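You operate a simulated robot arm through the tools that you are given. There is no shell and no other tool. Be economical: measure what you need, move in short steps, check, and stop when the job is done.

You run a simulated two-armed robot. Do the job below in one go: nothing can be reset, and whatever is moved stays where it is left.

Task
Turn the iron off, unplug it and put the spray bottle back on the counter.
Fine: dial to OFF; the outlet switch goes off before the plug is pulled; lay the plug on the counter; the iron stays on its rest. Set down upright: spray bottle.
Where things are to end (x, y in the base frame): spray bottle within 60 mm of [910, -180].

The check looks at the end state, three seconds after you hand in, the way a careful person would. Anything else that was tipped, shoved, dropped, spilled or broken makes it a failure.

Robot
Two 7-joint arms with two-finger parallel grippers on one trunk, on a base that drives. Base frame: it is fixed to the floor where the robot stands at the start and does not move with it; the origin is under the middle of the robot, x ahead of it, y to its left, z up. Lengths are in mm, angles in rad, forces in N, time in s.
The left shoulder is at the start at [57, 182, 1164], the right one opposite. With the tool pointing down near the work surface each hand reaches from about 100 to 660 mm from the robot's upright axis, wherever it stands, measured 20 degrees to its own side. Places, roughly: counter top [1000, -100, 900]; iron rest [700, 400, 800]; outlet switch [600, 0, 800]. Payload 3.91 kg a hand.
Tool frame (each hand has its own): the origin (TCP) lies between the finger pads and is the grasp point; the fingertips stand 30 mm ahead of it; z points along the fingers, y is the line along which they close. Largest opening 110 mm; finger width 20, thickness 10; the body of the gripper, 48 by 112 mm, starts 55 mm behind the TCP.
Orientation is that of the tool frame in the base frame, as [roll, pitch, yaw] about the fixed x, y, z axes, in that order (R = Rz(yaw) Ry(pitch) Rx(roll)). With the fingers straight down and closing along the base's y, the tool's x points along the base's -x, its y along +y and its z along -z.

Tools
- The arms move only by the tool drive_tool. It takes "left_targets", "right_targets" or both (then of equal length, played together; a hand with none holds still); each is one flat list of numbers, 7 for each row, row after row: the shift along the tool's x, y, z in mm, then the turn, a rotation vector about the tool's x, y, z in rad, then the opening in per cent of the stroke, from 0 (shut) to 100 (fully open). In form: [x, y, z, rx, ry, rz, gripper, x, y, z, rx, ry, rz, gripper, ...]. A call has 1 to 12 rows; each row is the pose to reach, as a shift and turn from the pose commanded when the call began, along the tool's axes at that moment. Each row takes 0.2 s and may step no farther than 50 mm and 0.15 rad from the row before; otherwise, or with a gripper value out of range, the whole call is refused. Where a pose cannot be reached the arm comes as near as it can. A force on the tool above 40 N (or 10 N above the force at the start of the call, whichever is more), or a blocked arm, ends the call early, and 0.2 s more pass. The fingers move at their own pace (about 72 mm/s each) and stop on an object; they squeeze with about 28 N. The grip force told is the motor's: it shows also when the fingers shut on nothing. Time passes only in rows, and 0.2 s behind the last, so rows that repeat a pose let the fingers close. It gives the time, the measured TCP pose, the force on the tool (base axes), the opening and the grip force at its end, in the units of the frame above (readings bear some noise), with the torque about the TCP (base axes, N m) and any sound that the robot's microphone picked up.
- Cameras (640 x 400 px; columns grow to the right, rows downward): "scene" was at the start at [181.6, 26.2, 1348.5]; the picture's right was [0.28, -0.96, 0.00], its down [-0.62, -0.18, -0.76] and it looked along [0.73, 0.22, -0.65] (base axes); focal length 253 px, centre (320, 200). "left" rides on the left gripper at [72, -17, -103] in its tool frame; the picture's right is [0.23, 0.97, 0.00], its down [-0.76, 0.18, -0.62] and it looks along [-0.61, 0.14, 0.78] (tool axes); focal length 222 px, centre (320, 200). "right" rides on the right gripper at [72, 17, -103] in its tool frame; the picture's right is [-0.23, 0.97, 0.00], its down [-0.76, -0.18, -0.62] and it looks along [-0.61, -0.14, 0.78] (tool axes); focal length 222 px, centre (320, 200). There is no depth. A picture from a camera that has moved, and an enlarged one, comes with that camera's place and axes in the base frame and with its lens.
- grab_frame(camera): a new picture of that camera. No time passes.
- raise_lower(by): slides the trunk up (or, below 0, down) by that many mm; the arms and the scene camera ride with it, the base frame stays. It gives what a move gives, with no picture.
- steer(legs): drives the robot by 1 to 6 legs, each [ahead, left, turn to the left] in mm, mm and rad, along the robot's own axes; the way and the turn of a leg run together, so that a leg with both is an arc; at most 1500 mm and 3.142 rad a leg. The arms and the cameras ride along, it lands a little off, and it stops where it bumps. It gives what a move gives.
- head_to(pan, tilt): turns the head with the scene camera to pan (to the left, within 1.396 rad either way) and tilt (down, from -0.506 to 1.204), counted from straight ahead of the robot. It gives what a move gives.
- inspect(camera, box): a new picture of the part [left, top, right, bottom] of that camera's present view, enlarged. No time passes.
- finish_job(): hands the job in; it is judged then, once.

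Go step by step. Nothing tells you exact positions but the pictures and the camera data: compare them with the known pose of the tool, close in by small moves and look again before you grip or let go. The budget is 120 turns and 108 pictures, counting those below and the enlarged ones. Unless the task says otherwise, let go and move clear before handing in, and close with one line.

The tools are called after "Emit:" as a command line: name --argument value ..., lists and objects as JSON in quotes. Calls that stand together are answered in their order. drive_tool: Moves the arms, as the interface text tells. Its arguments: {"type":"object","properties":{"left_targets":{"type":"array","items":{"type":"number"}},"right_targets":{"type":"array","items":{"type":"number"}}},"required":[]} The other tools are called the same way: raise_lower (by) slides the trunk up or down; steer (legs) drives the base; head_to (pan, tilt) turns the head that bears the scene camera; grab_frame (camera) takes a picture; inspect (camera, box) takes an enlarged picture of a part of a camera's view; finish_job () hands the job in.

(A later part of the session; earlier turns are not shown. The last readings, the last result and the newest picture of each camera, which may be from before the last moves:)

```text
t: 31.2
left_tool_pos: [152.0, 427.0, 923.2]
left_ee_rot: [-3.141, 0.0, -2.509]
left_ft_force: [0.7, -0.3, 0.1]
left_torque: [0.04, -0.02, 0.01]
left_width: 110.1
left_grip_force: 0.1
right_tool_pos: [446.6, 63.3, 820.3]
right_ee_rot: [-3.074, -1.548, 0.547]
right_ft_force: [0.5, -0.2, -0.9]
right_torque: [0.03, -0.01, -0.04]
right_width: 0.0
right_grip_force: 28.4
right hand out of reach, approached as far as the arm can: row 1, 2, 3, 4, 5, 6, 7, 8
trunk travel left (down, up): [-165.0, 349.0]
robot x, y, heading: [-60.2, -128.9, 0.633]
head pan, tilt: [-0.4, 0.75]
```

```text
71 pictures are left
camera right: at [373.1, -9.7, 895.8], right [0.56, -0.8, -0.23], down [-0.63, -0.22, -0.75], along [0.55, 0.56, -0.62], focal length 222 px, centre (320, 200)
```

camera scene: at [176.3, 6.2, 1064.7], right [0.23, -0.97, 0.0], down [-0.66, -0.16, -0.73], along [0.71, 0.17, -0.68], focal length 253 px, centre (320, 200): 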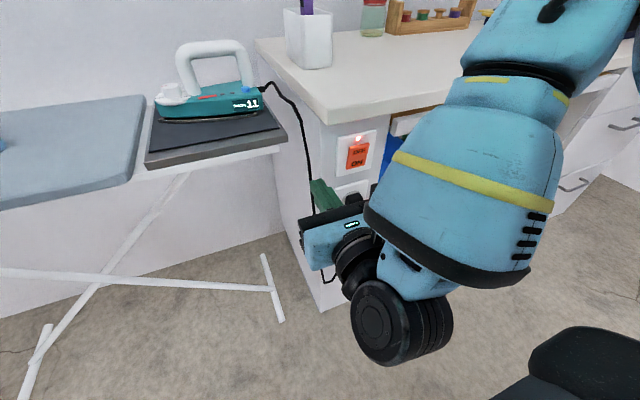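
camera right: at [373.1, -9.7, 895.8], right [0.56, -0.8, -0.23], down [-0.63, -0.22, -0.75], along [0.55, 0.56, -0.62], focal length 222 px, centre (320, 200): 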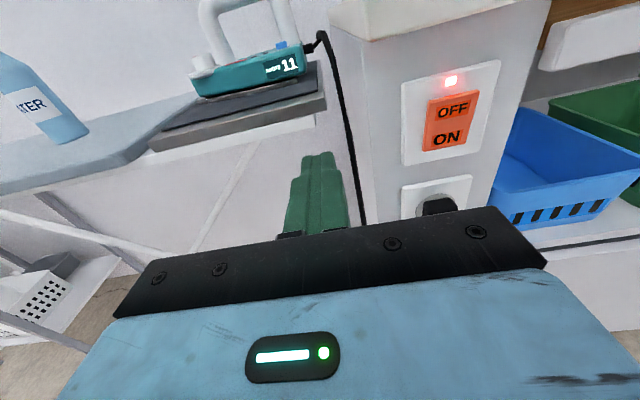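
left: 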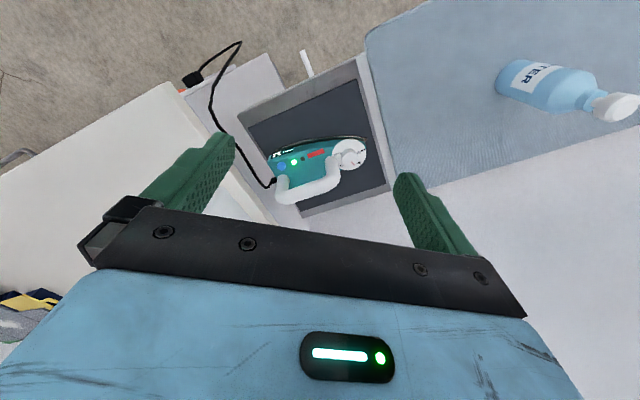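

The hand is level now but about 113 mm left of the switch. I'll sidestep the base right to line it up.

Emit:
steer --legs '[[0, -113, 0]]'

Emit:
grab_frame --camera "right"

Emit:
inspect --camera "scene" --box '[240, 80, 432, 200]'

```text
t: 32.9
left_tool_pos: [218.6, 335.0, 923.7]
left_ee_rot: [-3.141, -0.001, -2.511]
left_ft_force: [0.2, 0.0, -0.1]
left_torque: [0.02, -0.01, 0.01]
left_width: 110.0
left_grip_force: 0.1
right_tool_pos: [514.0, -28.7, 820.3]
right_ee_rot: [-3.11, -1.547, 0.584]
right_ft_force: [0.6, -0.2, 0.4]
right_torque: [0.05, -0.02, -0.02]
right_width: 0.0
right_grip_force: 27.6
trunk travel left (down, up): [-165.0, 349.0]
robot x, y, heading: [10.9, -221.4, 0.628]
head pan, tilt: [-0.4, 0.75]
```

```text
70 pictures are left
camera right: at [440.7, -102.4, 895.8], right [0.56, -0.8, -0.23], down [-0.63, -0.22, -0.75], along [0.55, 0.56, -0.62], focal length 222 px, centre (320, 200)
```

right: 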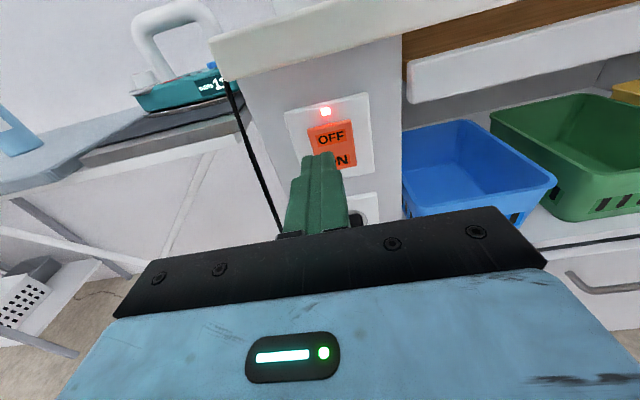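

```text
3.33 times, centred on (336, 140) of scene
camera zoom: at [243.8, -86.4, 1064.7], right [0.23, -0.97, 0.0], down [-0.66, -0.16, -0.73], along [0.71, 0.17, -0.68], focal length 843 px, centre (267, 400)
```

zoom: 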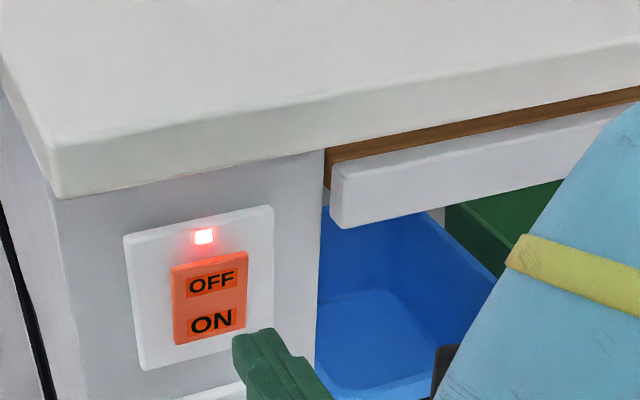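

From two hand-camera positions, the OFF label sits 18 mm below, 7 mm right and 76 mm ahead of the closed fingertips. I'll move most of that way and check.

Emit:
drive_tool --right_targets '[-7, 3.5, 20, 0, 0, 0, 0, -14, 7, 40, 0, 0, 0, 0, -14, 7, 55, 0, 0, 0, 0]'

Emit:
inspect --camera "right" --box '[240, 60, 432, 180]'

Emit:
inspect --camera "scene" --box '[240, 80, 432, 200]'

```text
t: 33.7
left_tool_pos: [219.1, 335.5, 923.2]
left_ee_rot: [-3.141, 0.0, -2.511]
left_ft_force: [0.4, 0.1, 0.7]
left_torque: [0.0, 0.02, -0.02]
left_width: 109.7
left_grip_force: 0.1
right_tool_pos: [539.8, 7.8, 817.3]
right_ee_rot: [3.14, -1.546, 0.614]
right_ft_force: [-0.6, -0.7, -0.1]
right_torque: [0.03, -0.03, 0.02]
right_width: 0.0
right_grip_force: 28.1
right hand out of reach, approached as far as the arm can: row 1, 2, 3
trunk travel left (down, up): [-165.0, 349.0]
robot x, y, heading: [12.0, -221.6, 0.63]
head pan, tilt: [-0.4, 0.75]
```

```text
3.33 times, centred on (336, 120) of right
camera zoom: at [467.3, -64.7, 892.9], right [0.55, -0.8, -0.23], down [-0.63, -0.22, -0.75], along [0.55, 0.56, -0.63], focal length 740 px, centre (267, 467)
```

zoom: 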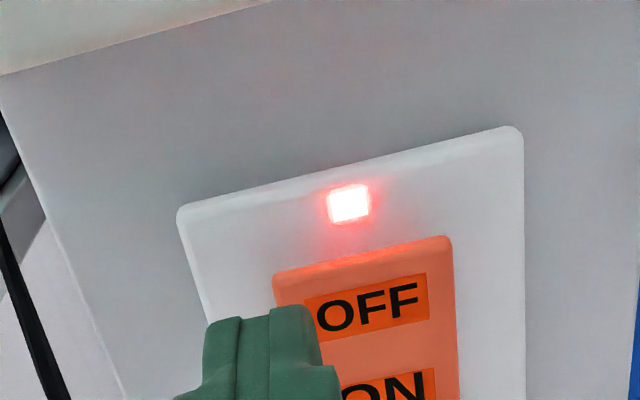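

```text
3.33 times, centred on (336, 140) of scene
camera zoom: at [243.7, -86.2, 1064.7], right [0.23, -0.97, 0.0], down [-0.66, -0.16, -0.73], along [0.71, 0.17, -0.68], focal length 843 px, centre (267, 400)
```

zoom: 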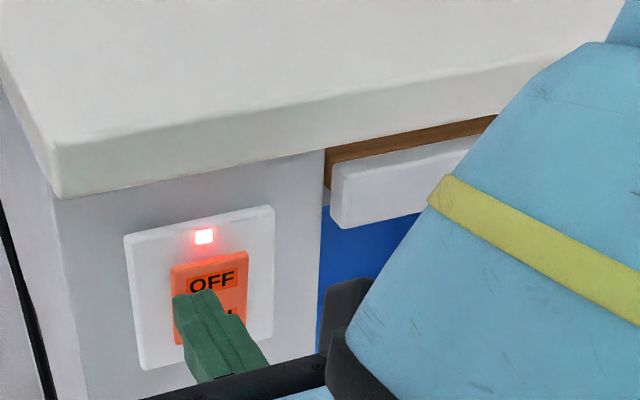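

The arm drifted left and seems near its extension limit. I'll retract it a bit, then use the base to step right and forward.

Emit:
drive_tool --right_targets '[-5, 5, -15, 0, 0, 0, 0, -10, 10, -35, 0, 0, 0, 0]'

Emit:
steer --legs '[[45, -15, 0]]'

Emit:
inspect --camera "right" --box '[240, 60, 432, 180]'

```text
t: 34.3
left_tool_pos: [219.3, 334.0, 923.5]
left_ee_rot: [3.141, 0.0, -2.512]
left_ft_force: [0.0, 0.4, 0.1]
left_torque: [-0.02, 0.02, 0.0]
left_width: 109.8
left_grip_force: 0.0
right_tool_pos: [516.8, -19.9, 808.7]
right_ee_rot: [-3.112, -1.547, 0.58]
right_ft_force: [0.1, 0.9, 0.7]
right_torque: [-0.01, -0.03, -0.02]
right_width: 0.0
right_grip_force: 28.1
trunk travel left (down, up): [-165.0, 349.0]
robot x, y, heading: [6.1, -219.6, 0.627]
head pan, tilt: [-0.4, 0.75]
```

```text
t: 35.2
left_tool_pos: [264.2, 350.5, 923.6]
left_ee_rot: [-3.141, 0.001, -2.51]
left_ft_force: [0.0, 0.7, 0.1]
left_torque: [0.0, 0.02, 0.0]
left_width: 110.1
left_grip_force: 0.1
right_tool_pos: [561.2, -5.7, 808.3]
right_ee_rot: [-3.122, -1.545, 0.59]
right_ft_force: [0.4, 0.6, -0.3]
right_torque: [0.04, -0.01, 0.05]
right_width: 0.0
right_grip_force: 28.3
trunk travel left (down, up): [-165.0, 349.0]
robot x, y, heading: [52.6, -204.0, 0.635]
head pan, tilt: [-0.4, 0.75]
```

```text
3.33 times, centred on (336, 120) of right
camera zoom: at [488.6, -77.5, 884.3], right [0.55, -0.8, -0.23], down [-0.63, -0.22, -0.74], along [0.55, 0.55, -0.63], focal length 740 px, centre (267, 467)
```

zoom: 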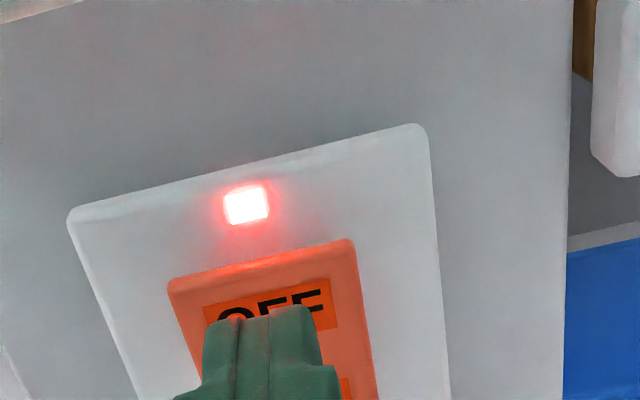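

The hand is lined up with the OFF half, with the tips about 24 mm from it. I'll push in gently.

Emit:
drive_tool --right_targets '[-2, 0, 10, 0, 0, 0, 0, -2, 0, 18, 0, 0, 0, 0, -2, 0, 22, 0, 0, 0, 0, -2, 0, 26, 0, 0, 0, 0]'

Emit:
inspect --camera "right" --box '[240, 60, 432, 180]'

```text
t: 36.2
left_tool_pos: [264.3, 349.4, 922.5]
left_ee_rot: [3.141, -0.001, -2.511]
left_ft_force: [-0.1, -0.1, -0.2]
left_torque: [0.04, 0.02, 0.01]
left_width: 110.1
left_grip_force: 0.1
right_tool_pos: [577.4, 14.6, 808.0]
right_ee_rot: [-3.132, -1.544, 0.597]
right_ft_force: [0.2, -0.4, -0.1]
right_torque: [0.05, -0.02, -0.02]
right_width: 0.0
right_grip_force: 28.0
right hand out of reach, approached as far as the arm can: row 2, 3, 4
trunk travel left (down, up): [-165.0, 349.0]
robot x, y, heading: [57.0, -204.3, 0.627]
head pan, tilt: [-0.4, 0.75]
```

```text
3.33 times, centred on (336, 120) of right
camera zoom: at [504.0, -58.3, 885.4], right [0.55, -0.8, -0.23], down [-0.63, -0.22, -0.74], along [0.55, 0.55, -0.63], focal length 740 px, centre (267, 467)
```

zoom: 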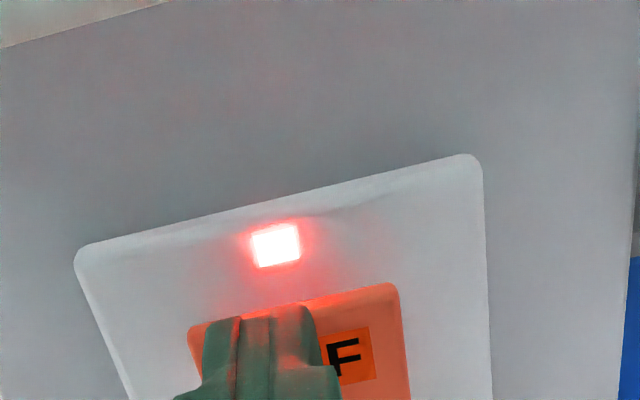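

That's the arm's limit again, so I'll retract 35 mm, bring the base 45 mm closer and then press with slack.

Emit:
drive_tool --right_targets '[0, 0, -18, 0, 0, 0, 0, 0, 4, -35, 0, 0, 0, 0, 0, 4, -50, 0, 0, 0, 0]'

Emit:
steer --legs '[[50, 0, 0]]'

Emit:
inspect --camera "right" --box '[240, 60, 432, 180]'

```text
t: 37.0
left_tool_pos: [265.5, 350.1, 922.9]
left_ee_rot: [3.142, 0.0, -2.511]
left_ft_force: [0.1, 0.2, -0.3]
left_torque: [-0.03, -0.01, -0.01]
left_width: 109.8
left_grip_force: 0.1
right_tool_pos: [542.3, -14.1, 806.1]
right_ee_rot: [3.129, -1.547, 0.622]
right_ft_force: [0.1, 0.5, -1.1]
right_torque: [0.01, -0.05, 0.03]
right_width: 0.0
right_grip_force: 27.7
right hand out of reach, approached as far as the arm can: row 3
trunk travel left (down, up): [-165.0, 349.0]
robot x, y, heading: [57.0, -204.6, 0.629]
head pan, tilt: [-0.4, 0.75]
```

```text
t: 38.0
left_tool_pos: [305.7, 376.9, 922.9]
left_ee_rot: [3.141, 0.0, -2.512]
left_ft_force: [-0.6, 0.2, 0.4]
left_torque: [0.04, 0.0, -0.05]
left_width: 109.9
left_grip_force: 0.0
right_tool_pos: [579.7, 14.4, 806.3]
right_ee_rot: [-3.122, -1.544, 0.59]
right_ft_force: [-0.6, 0.2, 0.1]
right_torque: [0.05, -0.02, -0.01]
right_width: 0.0
right_grip_force: 28.3
trunk travel left (down, up): [-165.0, 349.0]
robot x, y, heading: [93.4, -174.2, 0.631]
head pan, tilt: [-0.4, 0.75]
heard: click
stopped in leg 1: the force on the tool passed its limit at 61 N (the readings are from after the stop); the commanded pose is now the measured one
```

```text
3.33 times, centred on (336, 120) of right
camera zoom: at [507.3, -58.5, 882.8], right [0.55, -0.8, -0.23], down [-0.63, -0.22, -0.74], along [0.54, 0.56, -0.63], focal length 740 px, centre (267, 467)
```

zoom: 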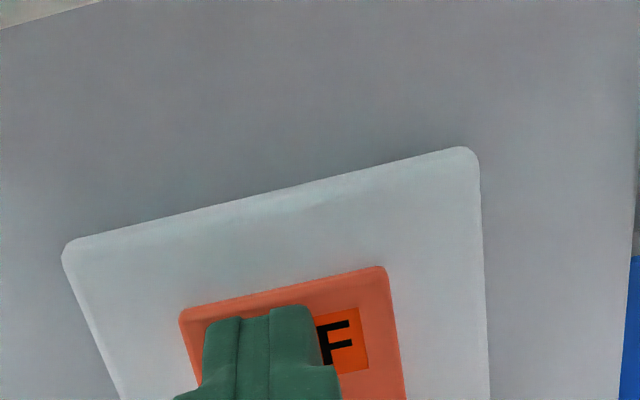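

The switch clicked and its light is out. I'll back away with the base and then find the plug.

Emit:
steer --legs '[[-110, 0, 0]]'

Emit:
grab_frame --camera "right"

Emit:
grab_frame --camera "scene"

```text
t: 39.2
left_tool_pos: [216.8, 314.3, 923.0]
left_ee_rot: [3.141, 0.001, -2.51]
left_ft_force: [-0.3, -0.4, 0.3]
left_torque: [-0.01, 0.01, -0.01]
left_width: 110.1
left_grip_force: 0.1
right_tool_pos: [492.8, -50.0, 806.8]
right_ee_rot: [-3.121, -1.543, 0.595]
right_ft_force: [-0.2, -0.1, 0.1]
right_torque: [0.0, -0.01, -0.01]
right_width: 0.1
right_grip_force: 28.5
trunk travel left (down, up): [-165.0, 349.0]
robot x, y, heading: [9.9, -239.2, 0.628]
head pan, tilt: [-0.4, 0.75]
```

```text
63 pictures are left
camera right: at [419.0, -122.3, 883.1], right [0.55, -0.8, -0.23], down [-0.63, -0.22, -0.74], along [0.54, 0.56, -0.63], focal length 222 px, centre (320, 200)
```

right: 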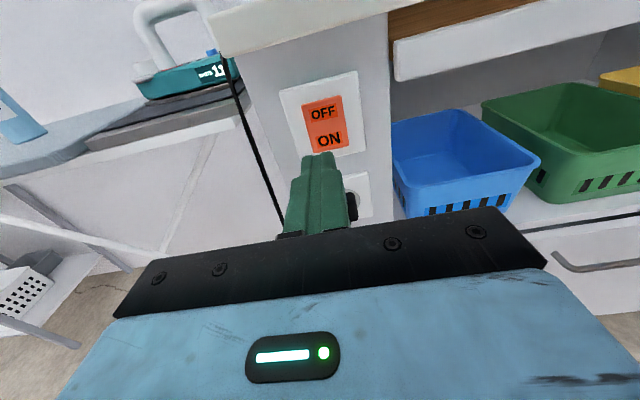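

```text
62 pictures are left
camera scene: at [241.1, -106.8, 1064.9], right [0.23, -0.97, 0.0], down [-0.66, -0.15, -0.73], along [0.71, 0.17, -0.68], focal length 253 px, centre (320, 200)
```

scene: 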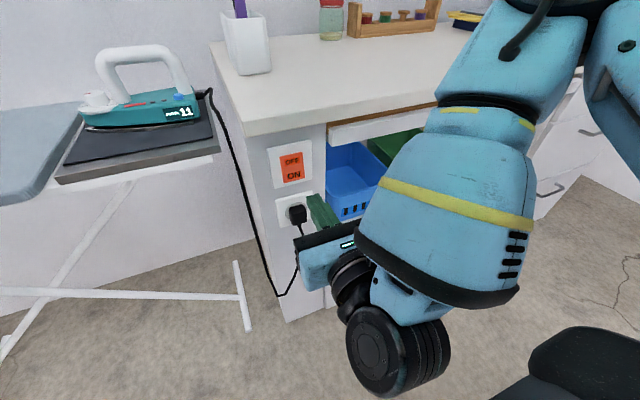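

The switch is off and untouched otherwise. I'll zoom in on the plug to get its height.

Emit:
inspect --camera "scene" --box '[256, 140, 352, 240]'

```text
4.00 times, centred on (304, 190) of scene
camera zoom: at [241.1, -106.8, 1064.9], right [0.23, -0.97, 0.0], down [-0.66, -0.15, -0.73], along [0.71, 0.17, -0.68], focal length 1011 px, centre (384, 240)
```

zoom: 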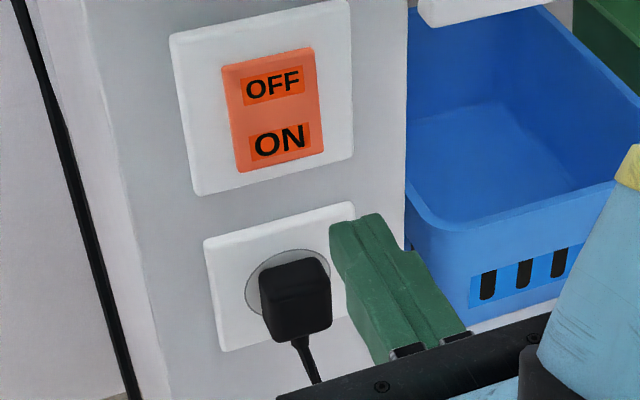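

The plug is about 125 mm below the hand, centred at l≈-329, z≈682, about 33 mm wide. I'll lower the trunk by that and open the gripper.

Emit:
raise_lower --by -124

Emit:
drive_tool --right_targets '[0, 0, 0, 0, 0, 0, 60, 0, 0, 0, 0, 0, 0, 60, 0, 0, 0, 0, 0, 0, 60]'

Emit:
grab_frame --camera "right"

Emit:
grab_frame --camera "scene"

```text
t: 40.8
left_tool_pos: [217.2, 316.2, 799.5]
left_ee_rot: [-3.14, 0.0, -2.512]
left_ft_force: [-0.2, -0.1, 0.0]
left_torque: [-0.02, -0.01, -0.02]
left_width: 109.8
left_grip_force: 0.0
right_tool_pos: [512.6, -35.1, 630.7]
right_ee_rot: [3.132, -1.431, 0.621]
right_ft_force: [0.7, -0.6, 0.0]
right_torque: [-0.03, -0.03, 0.03]
right_width: 0.0
right_grip_force: 28.0
trunk travel left (down, up): [-41.0, 473.0]
robot x, y, heading: [6.3, -242.8, 0.626]
head pan, tilt: [-0.4, 0.75]
```

```text
t: 41.6
left_tool_pos: [218.0, 314.5, 798.3]
left_ee_rot: [-3.14, -0.002, -2.513]
left_ft_force: [-0.4, 0.6, 0.4]
left_torque: [-0.02, 0.02, 0.01]
left_width: 109.9
left_grip_force: 0.0
right_tool_pos: [513.2, -35.0, 631.8]
right_ee_rot: [3.133, -1.433, 0.621]
right_ft_force: [-0.2, 0.2, 0.7]
right_torque: [0.02, 0.0, 0.03]
right_width: 66.0
right_grip_force: 0.1
trunk travel left (down, up): [-41.0, 473.0]
robot x, y, heading: [11.8, -240.0, 0.626]
head pan, tilt: [-0.4, 0.75]
```

```text
60 pictures are left
camera right: at [446.7, -102.1, 719.1], right [0.53, -0.82, -0.22], down [-0.69, -0.27, -0.67], along [0.48, 0.51, -0.71], focal length 222 px, centre (320, 200)
```

right: 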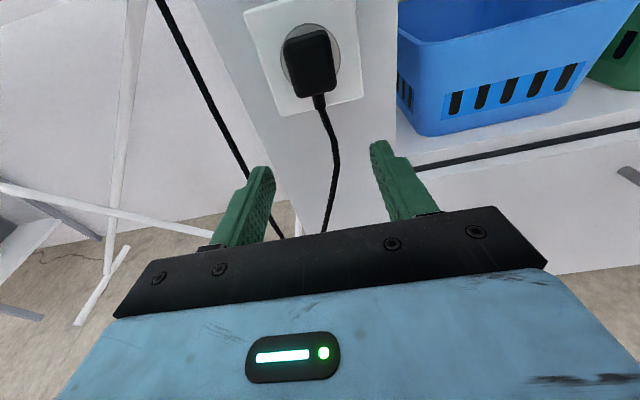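

```text
59 pictures are left
camera scene: at [281.2, -77.6, 923.5], right [0.23, -0.97, 0.0], down [-0.66, -0.15, -0.73], along [0.71, 0.17, -0.68], focal length 253 px, centre (320, 200)
```

scene: 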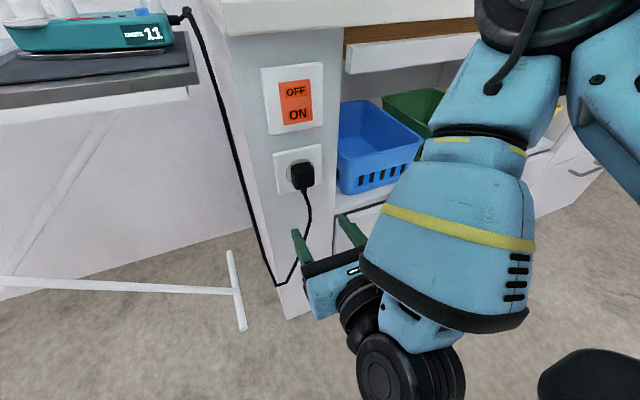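

The trunk tips the right hand a little extra, so it ended about 50 mm low. I'll bring the trunk up 35 mm.

Emit:
raise_lower --by 36

Emit:
grab_frame --camera "right"

```text
t: 42.4
left_tool_pos: [219.2, 315.2, 834.3]
left_ee_rot: [3.14, -0.002, -2.511]
left_ft_force: [-0.1, 0.3, -0.1]
left_torque: [-0.04, 0.02, 0.01]
left_width: 110.0
left_grip_force: 0.0
right_tool_pos: [512.3, -34.7, 667.6]
right_ee_rot: [3.131, -1.431, 0.623]
right_ft_force: [0.2, 0.7, -0.2]
right_torque: [-0.04, 0.0, 0.0]
right_width: 66.1
right_grip_force: 0.0
trunk travel left (down, up): [-77.0, 437.0]
robot x, y, heading: [7.3, -241.2, 0.626]
head pan, tilt: [-0.4, 0.75]
```

```text
58 pictures are left
camera right: at [447.0, -101.9, 754.8], right [0.53, -0.82, -0.22], down [-0.69, -0.27, -0.67], along [0.48, 0.51, -0.71], focal length 222 px, centre (320, 200)
```

right: 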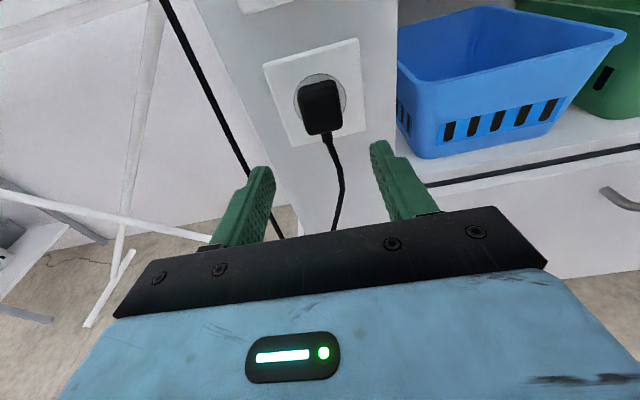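

The hand is now close to plug height. I'll zoom in to place the plug precisely.

Emit:
inspect --camera "right" --box '[250, 30, 410, 190]'

Emit:
inspect --camera "scene" --box '[250, 110, 378, 270]'

```text
2.50 times, centred on (330, 110) of right
camera zoom: at [447.0, -101.9, 754.8], right [0.53, -0.82, -0.22], down [-0.69, -0.27, -0.67], along [0.48, 0.51, -0.71], focal length 555 px, centre (295, 425)
```

zoom: 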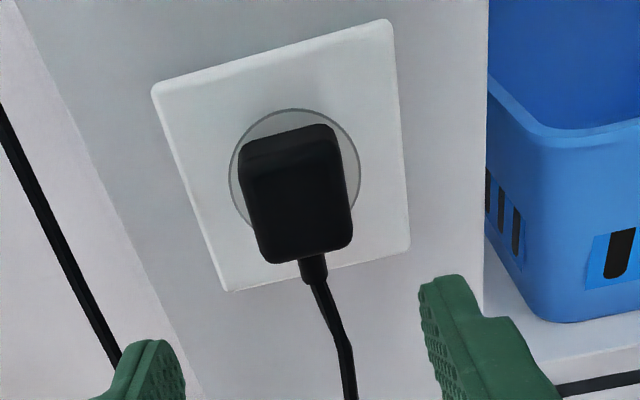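

```text
2.50 times, centred on (314, 190) of scene
camera zoom: at [272.0, -84.2, 959.9], right [0.23, -0.97, 0.0], down [-0.66, -0.16, -0.73], along [0.71, 0.17, -0.68], focal length 632 px, centre (335, 225)
```

zoom: 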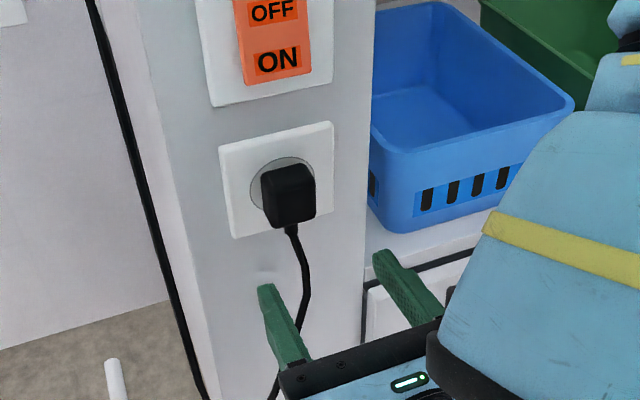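

I put the plug body at a≈487–512, z≈645–683, l≈-333, about 80 mm ahead of the hand and well centred. I'll drive the base forward in two steps.

Emit:
steer --legs '[[50, 0, 0]]'

Emit:
grab_frame --camera "right"

Emit:
grab_frame --camera "scene"

```text
t: 43.3
left_tool_pos: [259.2, 344.3, 834.5]
left_ee_rot: [-3.141, -0.003, -2.513]
left_ft_force: [0.3, -0.6, -0.1]
left_torque: [-0.03, -0.01, 0.03]
left_width: 110.0
left_grip_force: 0.0
right_tool_pos: [552.7, -5.8, 666.6]
right_ee_rot: [3.13, -1.431, 0.624]
right_ft_force: [0.0, -0.5, 0.2]
right_torque: [0.0, -0.03, -0.02]
right_width: 65.9
right_grip_force: 0.0
trunk travel left (down, up): [-77.0, 437.0]
robot x, y, heading: [44.9, -210.0, 0.631]
head pan, tilt: [-0.4, 0.75]
```

```text
55 pictures are left
camera right: at [487.0, -72.8, 754.8], right [0.53, -0.82, -0.22], down [-0.69, -0.27, -0.67], along [0.48, 0.51, -0.71], focal length 222 px, centre (320, 200)
```

right: 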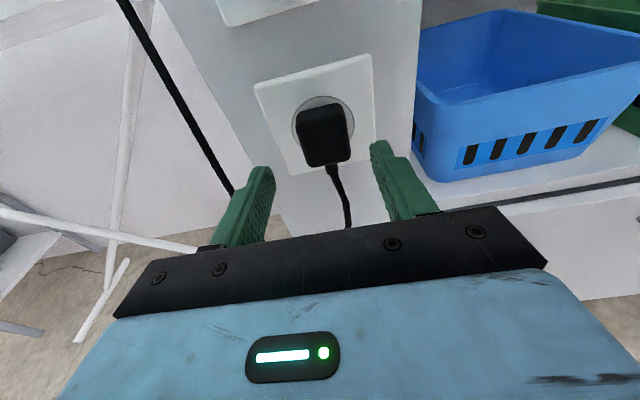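

```text
54 pictures are left
camera scene: at [312.1, -55.1, 959.8], right [0.23, -0.97, 0.0], down [-0.66, -0.16, -0.73], along [0.71, 0.17, -0.68], focal length 253 px, centre (320, 200)
```

scene: 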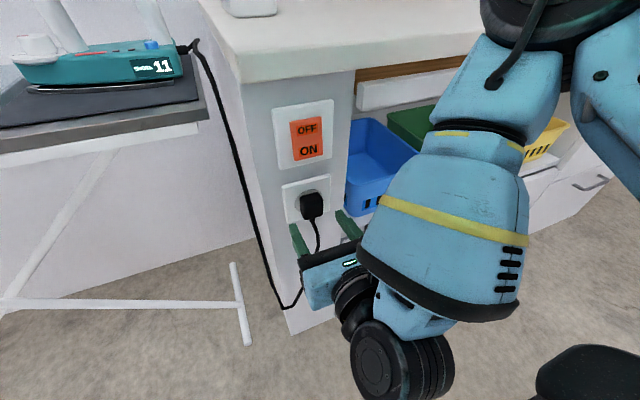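

Nothing is near the forearm, and the plug is centred between the fingers. I'll advance another 15 mm and check the depth with a zoom.

Emit:
steer --legs '[[15, -2, 0]]'

Emit:
inspect --camera "right" --box '[200, 60, 440, 240]'

Emit:
inspect --camera "scene" --box '[260, 150, 400, 270]'

```text
t: 44.0
left_tool_pos: [271.6, 351.9, 834.4]
left_ee_rot: [3.141, -0.002, -2.511]
left_ft_force: [-0.4, -0.1, -0.5]
left_torque: [0.0, 0.04, 0.02]
left_width: 110.2
left_grip_force: 0.1
right_tool_pos: [566.0, 1.0, 666.2]
right_ee_rot: [3.132, -1.43, 0.623]
right_ft_force: [0.1, -1.0, 0.1]
right_torque: [-0.01, 0.01, 0.0]
right_width: 66.1
right_grip_force: 0.1
trunk travel left (down, up): [-77.0, 437.0]
robot x, y, heading: [60.5, -201.2, 0.634]
head pan, tilt: [-0.4, 0.75]
```

```text
2.22 times, centred on (320, 150) of right
camera zoom: at [500.4, -65.5, 754.9], right [0.53, -0.82, -0.22], down [-0.69, -0.27, -0.67], along [0.48, 0.51, -0.71], focal length 494 px, centre (320, 311)
```

zoom: 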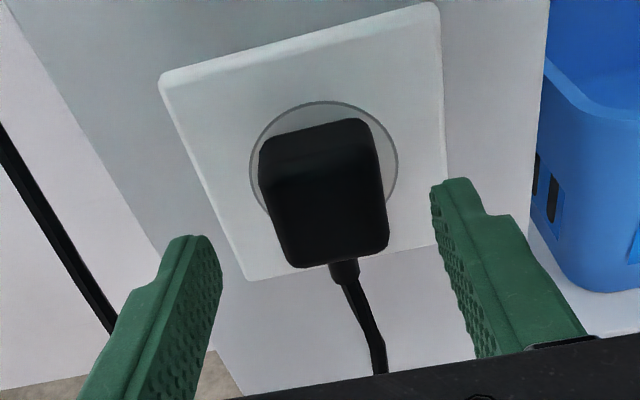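

```text
3.33 times, centred on (330, 210) of scene
camera zoom: at [325.5, -47.9, 959.9], right [0.23, -0.97, 0.0], down [-0.66, -0.16, -0.73], along [0.71, 0.17, -0.68], focal length 843 px, centre (287, 167)
```

zoom: 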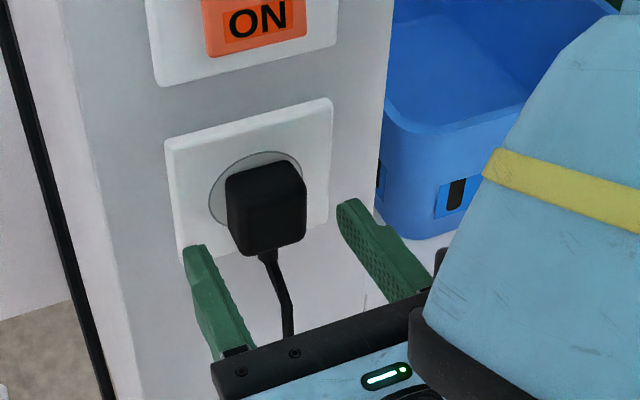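

The fingertips are level with the plug's front face and centred on it. I'll go 15 mm deeper and close.

Emit:
steer --legs '[[15, 0, 0]]'

Emit:
inspect --camera "scene" --box '[260, 150, 400, 270]'

```text
t: 44.8
left_tool_pos: [284.5, 360.0, 833.2]
left_ee_rot: [3.141, -0.002, -2.511]
left_ft_force: [0.8, -0.1, -0.6]
left_torque: [-0.02, -0.03, 0.01]
left_width: 110.0
left_grip_force: 0.0
right_tool_pos: [578.0, 10.6, 667.0]
right_ee_rot: [3.133, -1.433, 0.624]
right_ft_force: [-0.1, 0.9, 0.5]
right_torque: [-0.01, 0.01, 0.01]
right_width: 65.9
right_grip_force: 0.0
trunk travel left (down, up): [-77.0, 437.0]
robot x, y, heading: [76.7, -192.4, 0.627]
head pan, tilt: [-0.4, 0.75]
```

```text
3.33 times, centred on (330, 210) of scene
camera zoom: at [337.9, -38.8, 959.9], right [0.23, -0.97, 0.0], down [-0.66, -0.16, -0.73], along [0.71, 0.17, -0.68], focal length 843 px, centre (287, 167)
```

zoom: 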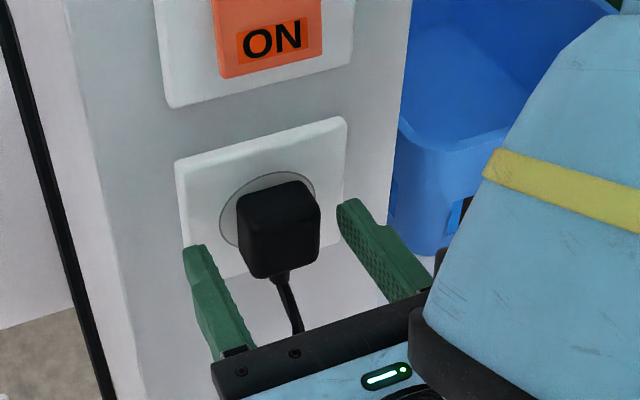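

The fingers straddle the plug evenly, so I'll close.

Emit:
drive_tool --right_targets '[0, 0, 0, 0, 0, 0, 30, 0, 0, 0, 0, 0, 0, 0, 0, 0, 0, 0, 0, 0, 0, 0, 0, 0, 0, 0, 0, 0]'

Emit:
inspect --camera "right" --box '[200, 60, 440, 240]'

```text
t: 45.8
left_tool_pos: [283.3, 359.9, 834.9]
left_ee_rot: [-3.14, -0.003, -2.512]
left_ft_force: [0.5, 0.5, -0.1]
left_torque: [0.01, -0.02, 0.04]
left_width: 110.0
left_grip_force: 0.1
right_tool_pos: [577.9, 10.7, 670.0]
right_ee_rot: [3.131, -1.433, 0.624]
right_ft_force: [0.1, 0.4, -0.2]
right_torque: [0.01, 0.02, 0.0]
right_width: 35.5
right_grip_force: 28.1
trunk travel left (down, up): [-77.0, 437.0]
robot x, y, heading: [75.8, -192.4, 0.631]
head pan, tilt: [-0.4, 0.75]
heard: snap
```

```text
2.22 times, centred on (320, 150) of right
camera zoom: at [512.5, -56.6, 755.1], right [0.53, -0.82, -0.22], down [-0.69, -0.27, -0.67], along [0.48, 0.51, -0.71], focal length 494 px, centre (320, 311)
```

zoom: 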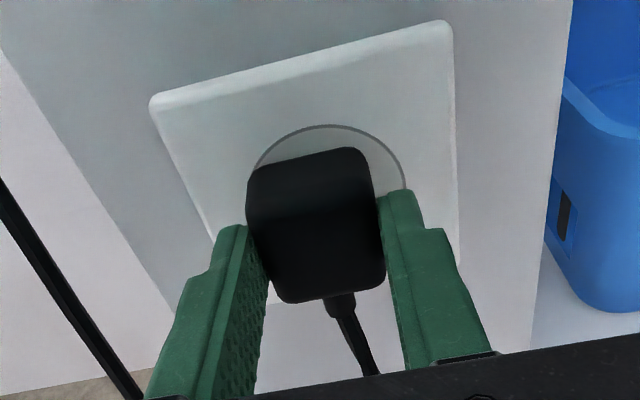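

The plug is gripped at 35.5 mm, and there was a snap sound as it seated in the fingers. I'll pull straight out with small arm steps.

Emit:
drive_tool --right_targets '[-1.4, 0, -10, 0, 0, 0, 0, -2.8, 0, -20, 0, 0, 0, 0, -4.2, 0, -30, 0, 0, 0, 0, -5.6, 0, -40, 0, 0, 0, 0]'

Emit:
inspect --camera "right" --box '[200, 60, 440, 240]'

Emit:
grab_frame --camera "scene"

```text
t: 46.8
left_tool_pos: [284.6, 360.8, 835.0]
left_ee_rot: [-3.141, -0.002, -2.511]
left_ft_force: [-0.7, -0.2, 0.0]
left_torque: [0.0, -0.02, -0.01]
left_width: 110.0
left_grip_force: 0.0
right_tool_pos: [553.8, 7.6, 654.9]
right_ee_rot: [3.132, -1.433, 0.624]
right_ft_force: [0.0, -1.2, 0.3]
right_torque: [-0.01, 0.04, -0.02]
right_width: 35.0
right_grip_force: 28.0
right hand out of reach, approached as far as the arm can: row 1, 2, 3, 4
trunk travel left (down, up): [-77.0, 437.0]
robot x, y, heading: [76.9, -196.5, 0.625]
head pan, tilt: [-0.4, 0.75]
```

```text
2.22 times, centred on (320, 150) of right
camera zoom: at [488.4, -59.3, 742.3], right [0.53, -0.82, -0.22], down [-0.69, -0.27, -0.67], along [0.48, 0.51, -0.71], focal length 494 px, centre (320, 311)
```

zoom: 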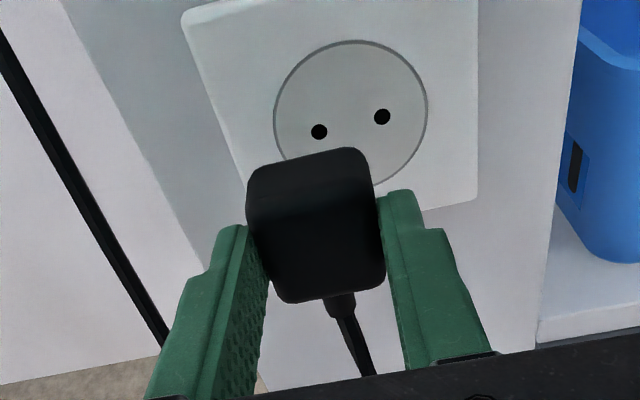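

```text
48 pictures are left
camera scene: at [337.6, -39.0, 960.0], right [0.23, -0.97, 0.0], down [-0.66, -0.15, -0.73], along [0.71, 0.17, -0.68], focal length 253 px, centre (320, 200)
```

scene: 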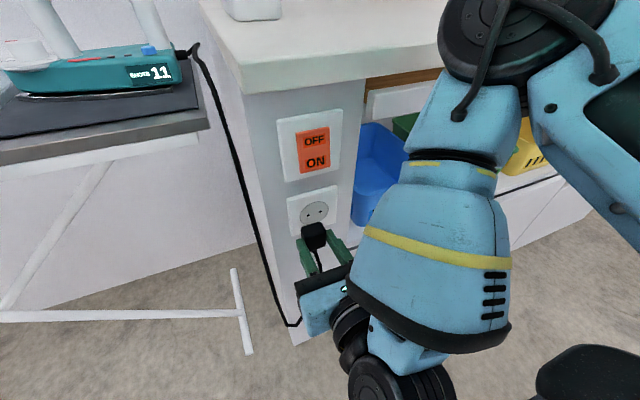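

The plug is out, and the socket holes are visible. I'll back the base away and raise the trunk to bring the plug above the counter.

Emit:
steer --legs '[[-120, 0, 0]]'

Emit:
raise_lower --by 350

Emit:
grab_frame --camera "scene"

Emit:
grab_frame --camera "right"

```text
t: 48.1
left_tool_pos: [186.3, 290.8, 833.7]
left_ee_rot: [3.141, 0.001, -2.509]
left_ft_force: [-0.1, -0.7, -0.5]
left_torque: [0.03, 0.0, 0.0]
left_width: 110.1
left_grip_force: 0.2
right_tool_pos: [457.4, -61.5, 656.6]
right_ee_rot: [3.132, -1.433, 0.623]
right_ft_force: [1.1, -0.3, -0.5]
right_torque: [0.03, 0.01, -0.02]
right_width: 35.0
right_grip_force: 27.7
trunk travel left (down, up): [-77.0, 437.0]
robot x, y, heading: [-21.7, -266.1, 0.627]
head pan, tilt: [-0.4, 0.75]
```

```text
t: 51.5
left_tool_pos: [187.9, 290.8, 1183.6]
left_ee_rot: [3.14, -0.002, -2.509]
left_ft_force: [-0.3, 0.3, -0.1]
left_torque: [0.0, -0.03, 0.02]
left_width: 109.9
left_grip_force: 0.1
right_tool_pos: [456.2, -61.0, 1036.4]
right_ee_rot: [3.129, -1.493, 0.617]
right_ft_force: [0.8, -0.4, -0.9]
right_torque: [-0.02, -0.01, 0.0]
right_width: 35.3
right_grip_force: 28.4
trunk travel left (down, up): [-427.0, 87.0]
robot x, y, heading: [-16.3, -267.8, 0.637]
head pan, tilt: [-0.4, 0.75]
```

```text
47 pictures are left
camera scene: at [138.6, -183.6, 1346.7], right [0.23, -0.97, 0.0], down [-0.66, -0.16, -0.73], along [0.71, 0.17, -0.68], focal length 253 px, centre (320, 200)
```

scene: 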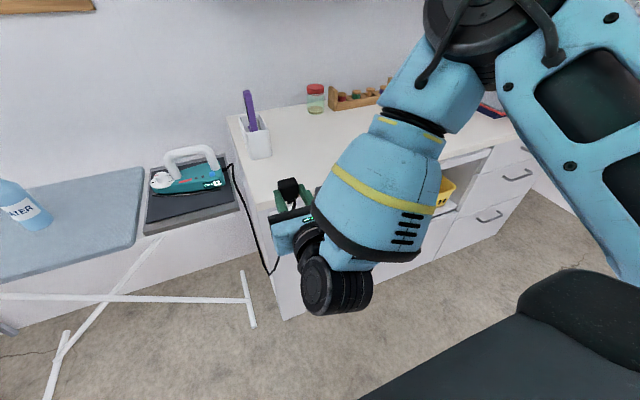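

```text
46 pictures are left
camera right: at [386.9, -130.8, 1118.0], right [0.54, -0.81, -0.23], down [-0.66, -0.24, -0.71], along [0.52, 0.53, -0.67], focal length 222 px, centre (320, 200)
```

right: 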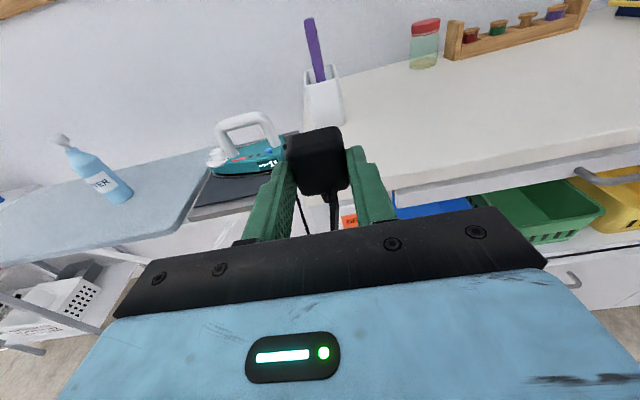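

The plug hangs securely in the grip. I'll tilt the hand down about 0.5 rad here in free air, so the gripper body will clear the counter when laying it down.

Emit:
drive_tool --right_targets '[0, 0, 0, 0, -0.12, 0, 0, 0, 0, 0, 0, -0.24, 0, 0, 0, 0, 0, 0, -0.36, 0, 0, 0, 0, 0, 0, -0.48, 0, 0, 0, 0, 0, 0, -0.6, 0, 0]'

Emit:
steer --legs '[[150, 0, 0]]'

Emit:
grab_frame --camera "scene"

Emit:
grab_frame --camera "right"

```text
t: 52.7
left_tool_pos: [187.4, 290.6, 1185.3]
left_ee_rot: [-3.139, -0.001, -2.509]
left_ft_force: [-0.4, -0.5, 0.1]
left_torque: [-0.03, 0.03, 0.01]
left_width: 109.9
left_grip_force: 0.2
right_tool_pos: [456.2, -61.9, 1036.2]
right_ee_rot: [3.139, -0.89, 0.609]
right_ft_force: [0.2, -0.4, -0.8]
right_torque: [0.02, 0.01, -0.01]
right_width: 35.0
right_grip_force: 28.6
trunk travel left (down, up): [-427.0, 87.0]
robot x, y, heading: [-21.5, -264.1, 0.632]
head pan, tilt: [-0.4, 0.75]
```

```text
t: 54.0
left_tool_pos: [306.9, 377.8, 1185.9]
left_ee_rot: [3.141, 0.001, -2.509]
left_ft_force: [-0.2, 0.2, -0.5]
left_torque: [0.0, 0.04, -0.01]
left_width: 110.2
left_grip_force: 0.0
right_tool_pos: [578.1, 26.7, 1037.4]
right_ee_rot: [3.14, -0.892, 0.608]
right_ft_force: [0.2, 0.4, -1.0]
right_torque: [-0.03, 0.02, 0.02]
right_width: 35.2
right_grip_force: 28.1
trunk travel left (down, up): [-427.0, 87.0]
robot x, y, heading: [101.5, -174.4, 0.633]
head pan, tilt: [-0.4, 0.75]
```

```text
45 pictures are left
camera scene: at [259.2, -95.4, 1346.9], right [0.23, -0.97, 0.0], down [-0.66, -0.16, -0.73], along [0.71, 0.17, -0.68], focal length 253 px, centre (320, 200)
```

scene: 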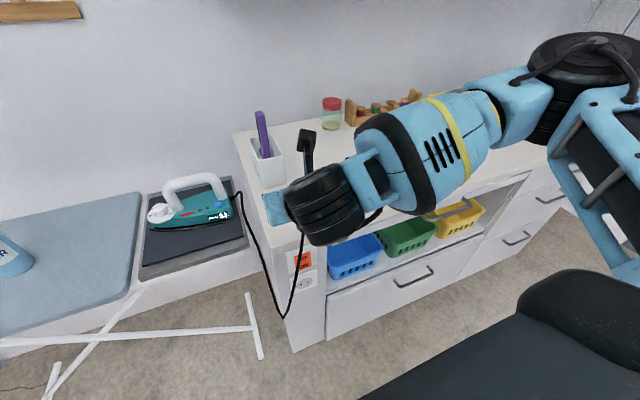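

```text
44 pictures are left
camera right: at [557.9, -6.5, 1158.7], right [0.44, -0.88, -0.18], down [-0.89, -0.41, -0.2], along [0.11, 0.25, -0.96], focal length 222 px, centre (320, 200)
```

right: 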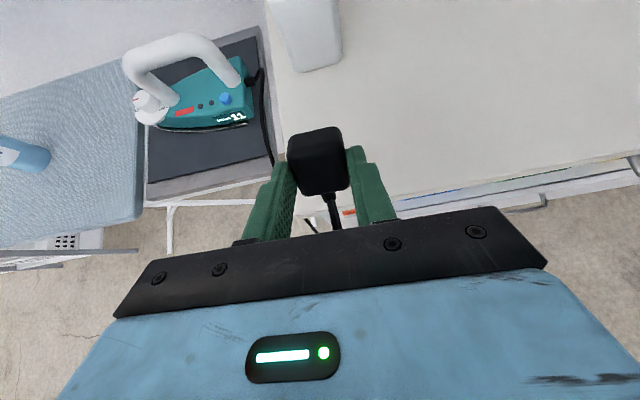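

The tilted hand is well in reach. I'll move the base forward 85 and right 25 so the plug is about 90 mm in from the counter edge, then lower it with the arm to 955.

Emit:
steer --legs '[[85, -25, 0]]'

Emit:
drive_tool --right_targets '[-15.5, 0, 12.6, 0, 0, 0, 0, -31, 0, 25, 0, 0, 0, 0, -46.6, 0, 37.7, 0, 0, 0, 0, -62, 0, 50.3, 0, 0, 0, 0]'

Emit:
grab_frame --camera "scene"

Emit:
grab_frame --camera "right"

```text
t: 55.1
left_tool_pos: [391.0, 409.0, 1184.3]
left_ee_rot: [-3.141, 0.001, -2.51]
left_ft_force: [0.4, 0.5, 0.0]
left_torque: [-0.01, 0.01, 0.02]
left_width: 110.0
left_grip_force: 0.1
right_tool_pos: [660.2, 57.3, 1036.2]
right_ee_rot: [3.14, -0.892, 0.608]
right_ft_force: [0.4, 0.5, 0.2]
right_torque: [-0.02, 0.02, 0.0]
right_width: 34.9
right_grip_force: 28.0
trunk travel left (down, up): [-427.0, 87.0]
robot x, y, heading: [178.3, -144.2, 0.629]
head pan, tilt: [-0.4, 0.75]
```

```text
t: 56.1
left_tool_pos: [391.4, 408.0, 1184.6]
left_ee_rot: [3.141, 0.001, -2.51]
left_ft_force: [-0.2, -0.2, 0.1]
left_torque: [-0.02, 0.03, -0.01]
left_width: 110.1
left_grip_force: 0.0
right_tool_pos: [660.3, 57.2, 957.0]
right_ee_rot: [3.141, -0.892, 0.609]
right_ft_force: [-0.1, -1.0, 0.4]
right_torque: [-0.01, 0.02, -0.03]
right_width: 35.0
right_grip_force: 28.0
trunk travel left (down, up): [-427.0, 87.0]
robot x, y, heading: [177.5, -144.4, 0.627]
head pan, tilt: [-0.4, 0.75]
```

```text
43 pictures are left
camera scene: at [341.9, -66.2, 1346.8], right [0.23, -0.97, 0.0], down [-0.66, -0.16, -0.73], along [0.71, 0.17, -0.68], focal length 253 px, centre (320, 200)
```

scene: 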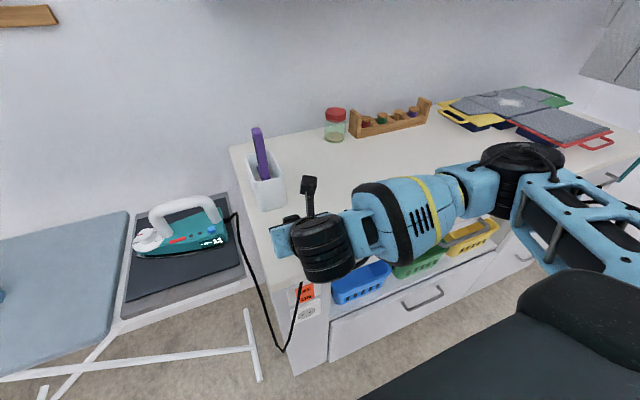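

```text
42 pictures are left
camera right: at [641.5, 22.8, 1079.2], right [0.44, -0.88, -0.18], down [-0.89, -0.4, -0.2], along [0.11, 0.25, -0.96], focal length 222 px, centre (320, 200)
```

right: 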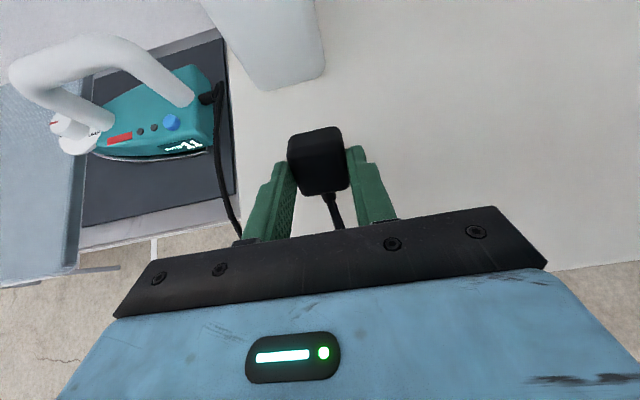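

The plug is over the counter with about 90 mm clearance to the cup. I'll lower in small steps until I feel contact.

Emit:
drive_tool --right_targets '[-3.9, 0, 3.1, 0, 0, 0, 0, -7.8, 0, 6.3, 0, 0, 0, 0, -9.3, 0, 7.6, 0, 0, 0, 0]'

Emit:
inspect --camera "scene" --box '[240, 170, 368, 300]'

```text
t: 57.0
left_tool_pos: [389.0, 407.3, 1186.7]
left_ee_rot: [-3.14, 0.003, -2.511]
left_ft_force: [0.3, 0.7, -0.8]
left_torque: [-0.02, 0.03, 0.01]
left_width: 110.0
left_grip_force: 0.0
right_tool_pos: [659.8, 57.0, 951.6]
right_ee_rot: [-3.138, -0.909, 0.604]
right_ft_force: [1.2, -2.7, 31.0]
right_torque: [-0.03, -0.17, -0.03]
right_width: 35.3
right_grip_force: 28.2
trunk travel left (down, up): [-427.0, 87.0]
robot x, y, heading: [180.1, -147.5, 0.629]
head pan, tilt: [-0.4, 0.75]
```

```text
3.08 times, centred on (304, 235) of scene
camera zoom: at [339.1, -67.8, 1347.7], right [0.23, -0.97, 0.0], down [-0.66, -0.15, -0.73], along [0.71, 0.17, -0.68], focal length 778 px, centre (369, 92)
```

zoom: 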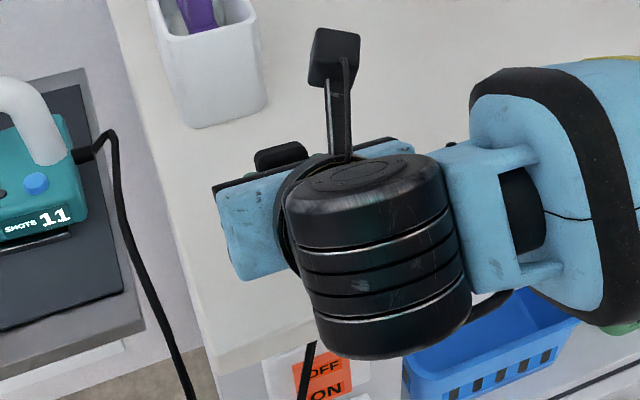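

There's contact at 31 N, so the plug is on the counter. I'll ease up 4 mm and open.

Emit:
drive_tool --right_targets '[3.1, 0, -2.5, 0, 0, 0, 0, 3.1, 0, -2.5, 0, 0, 0, 45, 3.1, 0, -2.5, 0, 0, 0, 60, 3.1, 0, -2.5, 0, 0, 0, 70]'

Emit:
grab_frame --camera "right"

```text
t: 58.0
left_tool_pos: [390.2, 409.0, 1184.2]
left_ee_rot: [3.14, 0.001, -2.511]
left_ft_force: [0.2, 0.1, 0.2]
left_torque: [0.0, 0.0, -0.01]
left_width: 109.9
left_grip_force: 0.1
right_tool_pos: [658.3, 56.7, 948.2]
right_ee_rot: [3.14, -0.892, 0.61]
right_ft_force: [-0.5, 1.4, 0.9]
right_torque: [0.02, 0.01, -0.03]
right_width: 76.8
right_grip_force: 0.1
trunk travel left (down, up): [-427.0, 87.0]
robot x, y, heading: [182.2, -145.3, 0.629]
head pan, tilt: [-0.4, 0.75]
```

```text
40 pictures are left
camera right: at [640.4, 22.8, 1070.8], right [0.44, -0.88, -0.18], down [-0.89, -0.41, -0.2], along [0.11, 0.24, -0.96], focal length 222 px, centre (320, 200)
```

right: 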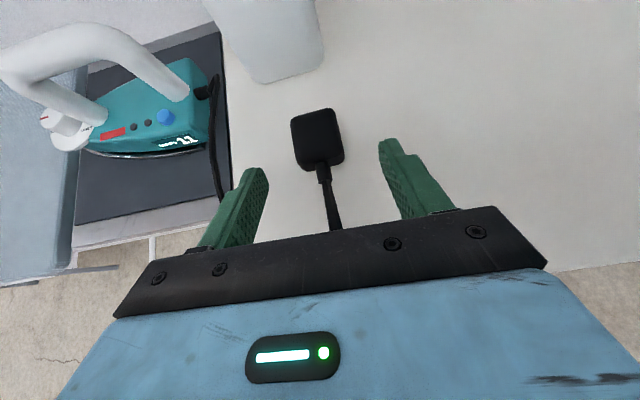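

The plug lies flat on the counter. I'll lift the right hand straight up and back, then check the scene.

Emit:
drive_tool --right_targets '[26, 0, -21, 0, 0, 0, 70, 52, 0, -42, 0, 0, 0, 70, 77.7, 0, -62.9, 0, 0, 0, 70, 104, 0, -84, 0, 0, 0, 70, 83, 0, -110, 0, 0, 0, 50, 62, 0, -136, 0, 0, 0, 20, 41, 0, -162, 0, 0, 0, 0]'

Emit:
steer --legs '[[-200, 0, 0]]'

Emit:
head_to --pan 0.3 --tilt 0.7

Emit:
grab_frame --camera "scene"

```text
t: 59.5
left_tool_pos: [388.9, 408.2, 1184.7]
left_ee_rot: [3.141, 0.001, -2.511]
left_ft_force: [0.6, 0.0, -0.3]
left_torque: [-0.01, -0.03, -0.01]
left_width: 110.3
left_grip_force: 0.0
right_tool_pos: [580.0, 8.1, 1083.2]
right_ee_rot: [3.139, -0.892, 0.608]
right_ft_force: [-0.8, -0.5, -0.1]
right_torque: [-0.05, -0.01, -0.02]
right_width: 0.0
right_grip_force: 27.7
right hand out of reach, approached as far as the arm can: row 7
trunk travel left (down, up): [-427.0, 87.0]
robot x, y, heading: [180.4, -147.3, 0.63]
head pan, tilt: [-0.4, 0.75]
```

```text
t: 61.1
left_tool_pos: [234.4, 292.2, 1185.4]
left_ee_rot: [-3.14, 0.0, -2.515]
left_ft_force: [0.1, -0.9, -0.5]
left_torque: [0.01, 0.02, 0.02]
left_width: 110.3
left_grip_force: 0.0
right_tool_pos: [422.8, -108.9, 1083.0]
right_ee_rot: [3.138, -0.892, 0.603]
right_ft_force: [-0.7, -0.4, -0.5]
right_torque: [0.01, -0.03, -0.01]
right_width: 0.1
right_grip_force: 28.2
trunk travel left (down, up): [-427.0, 87.0]
robot x, y, heading: [19.9, -256.3, 0.628]
head pan, tilt: [-0.4, 0.75]
```

```text
t: 62.2
left_tool_pos: [234.3, 292.8, 1184.5]
left_ee_rot: [-3.14, 0.0, -2.515]
left_ft_force: [0.6, 0.7, 0.0]
left_torque: [0.0, -0.01, -0.02]
left_width: 110.2
left_grip_force: 0.1
right_tool_pos: [422.2, -108.9, 1082.5]
right_ee_rot: [3.141, -0.893, 0.603]
right_ft_force: [0.0, -0.3, -0.2]
right_torque: [-0.01, 0.0, 0.01]
right_width: 0.0
right_grip_force: 28.2
trunk travel left (down, up): [-427.0, 87.0]
robot x, y, heading: [24.5, -258.9, 0.623]
head pan, tilt: [0.3, 0.7]
```

```text
39 pictures are left
camera scene: at [154.0, -132.5, 1351.1], right [0.8, -0.6, 0.0], down [-0.39, -0.51, -0.77], along [0.46, 0.61, -0.64], focal length 253 px, centre (320, 200)
```

scene: 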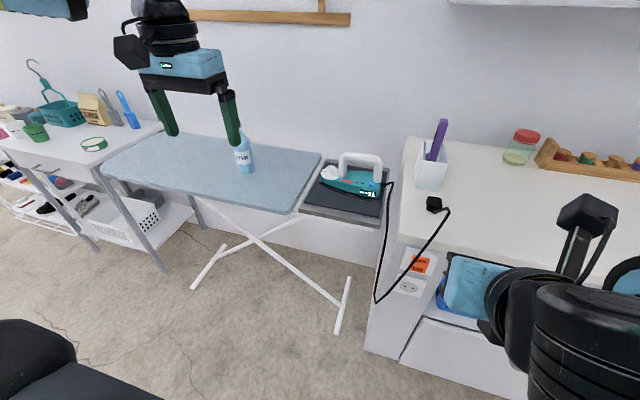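

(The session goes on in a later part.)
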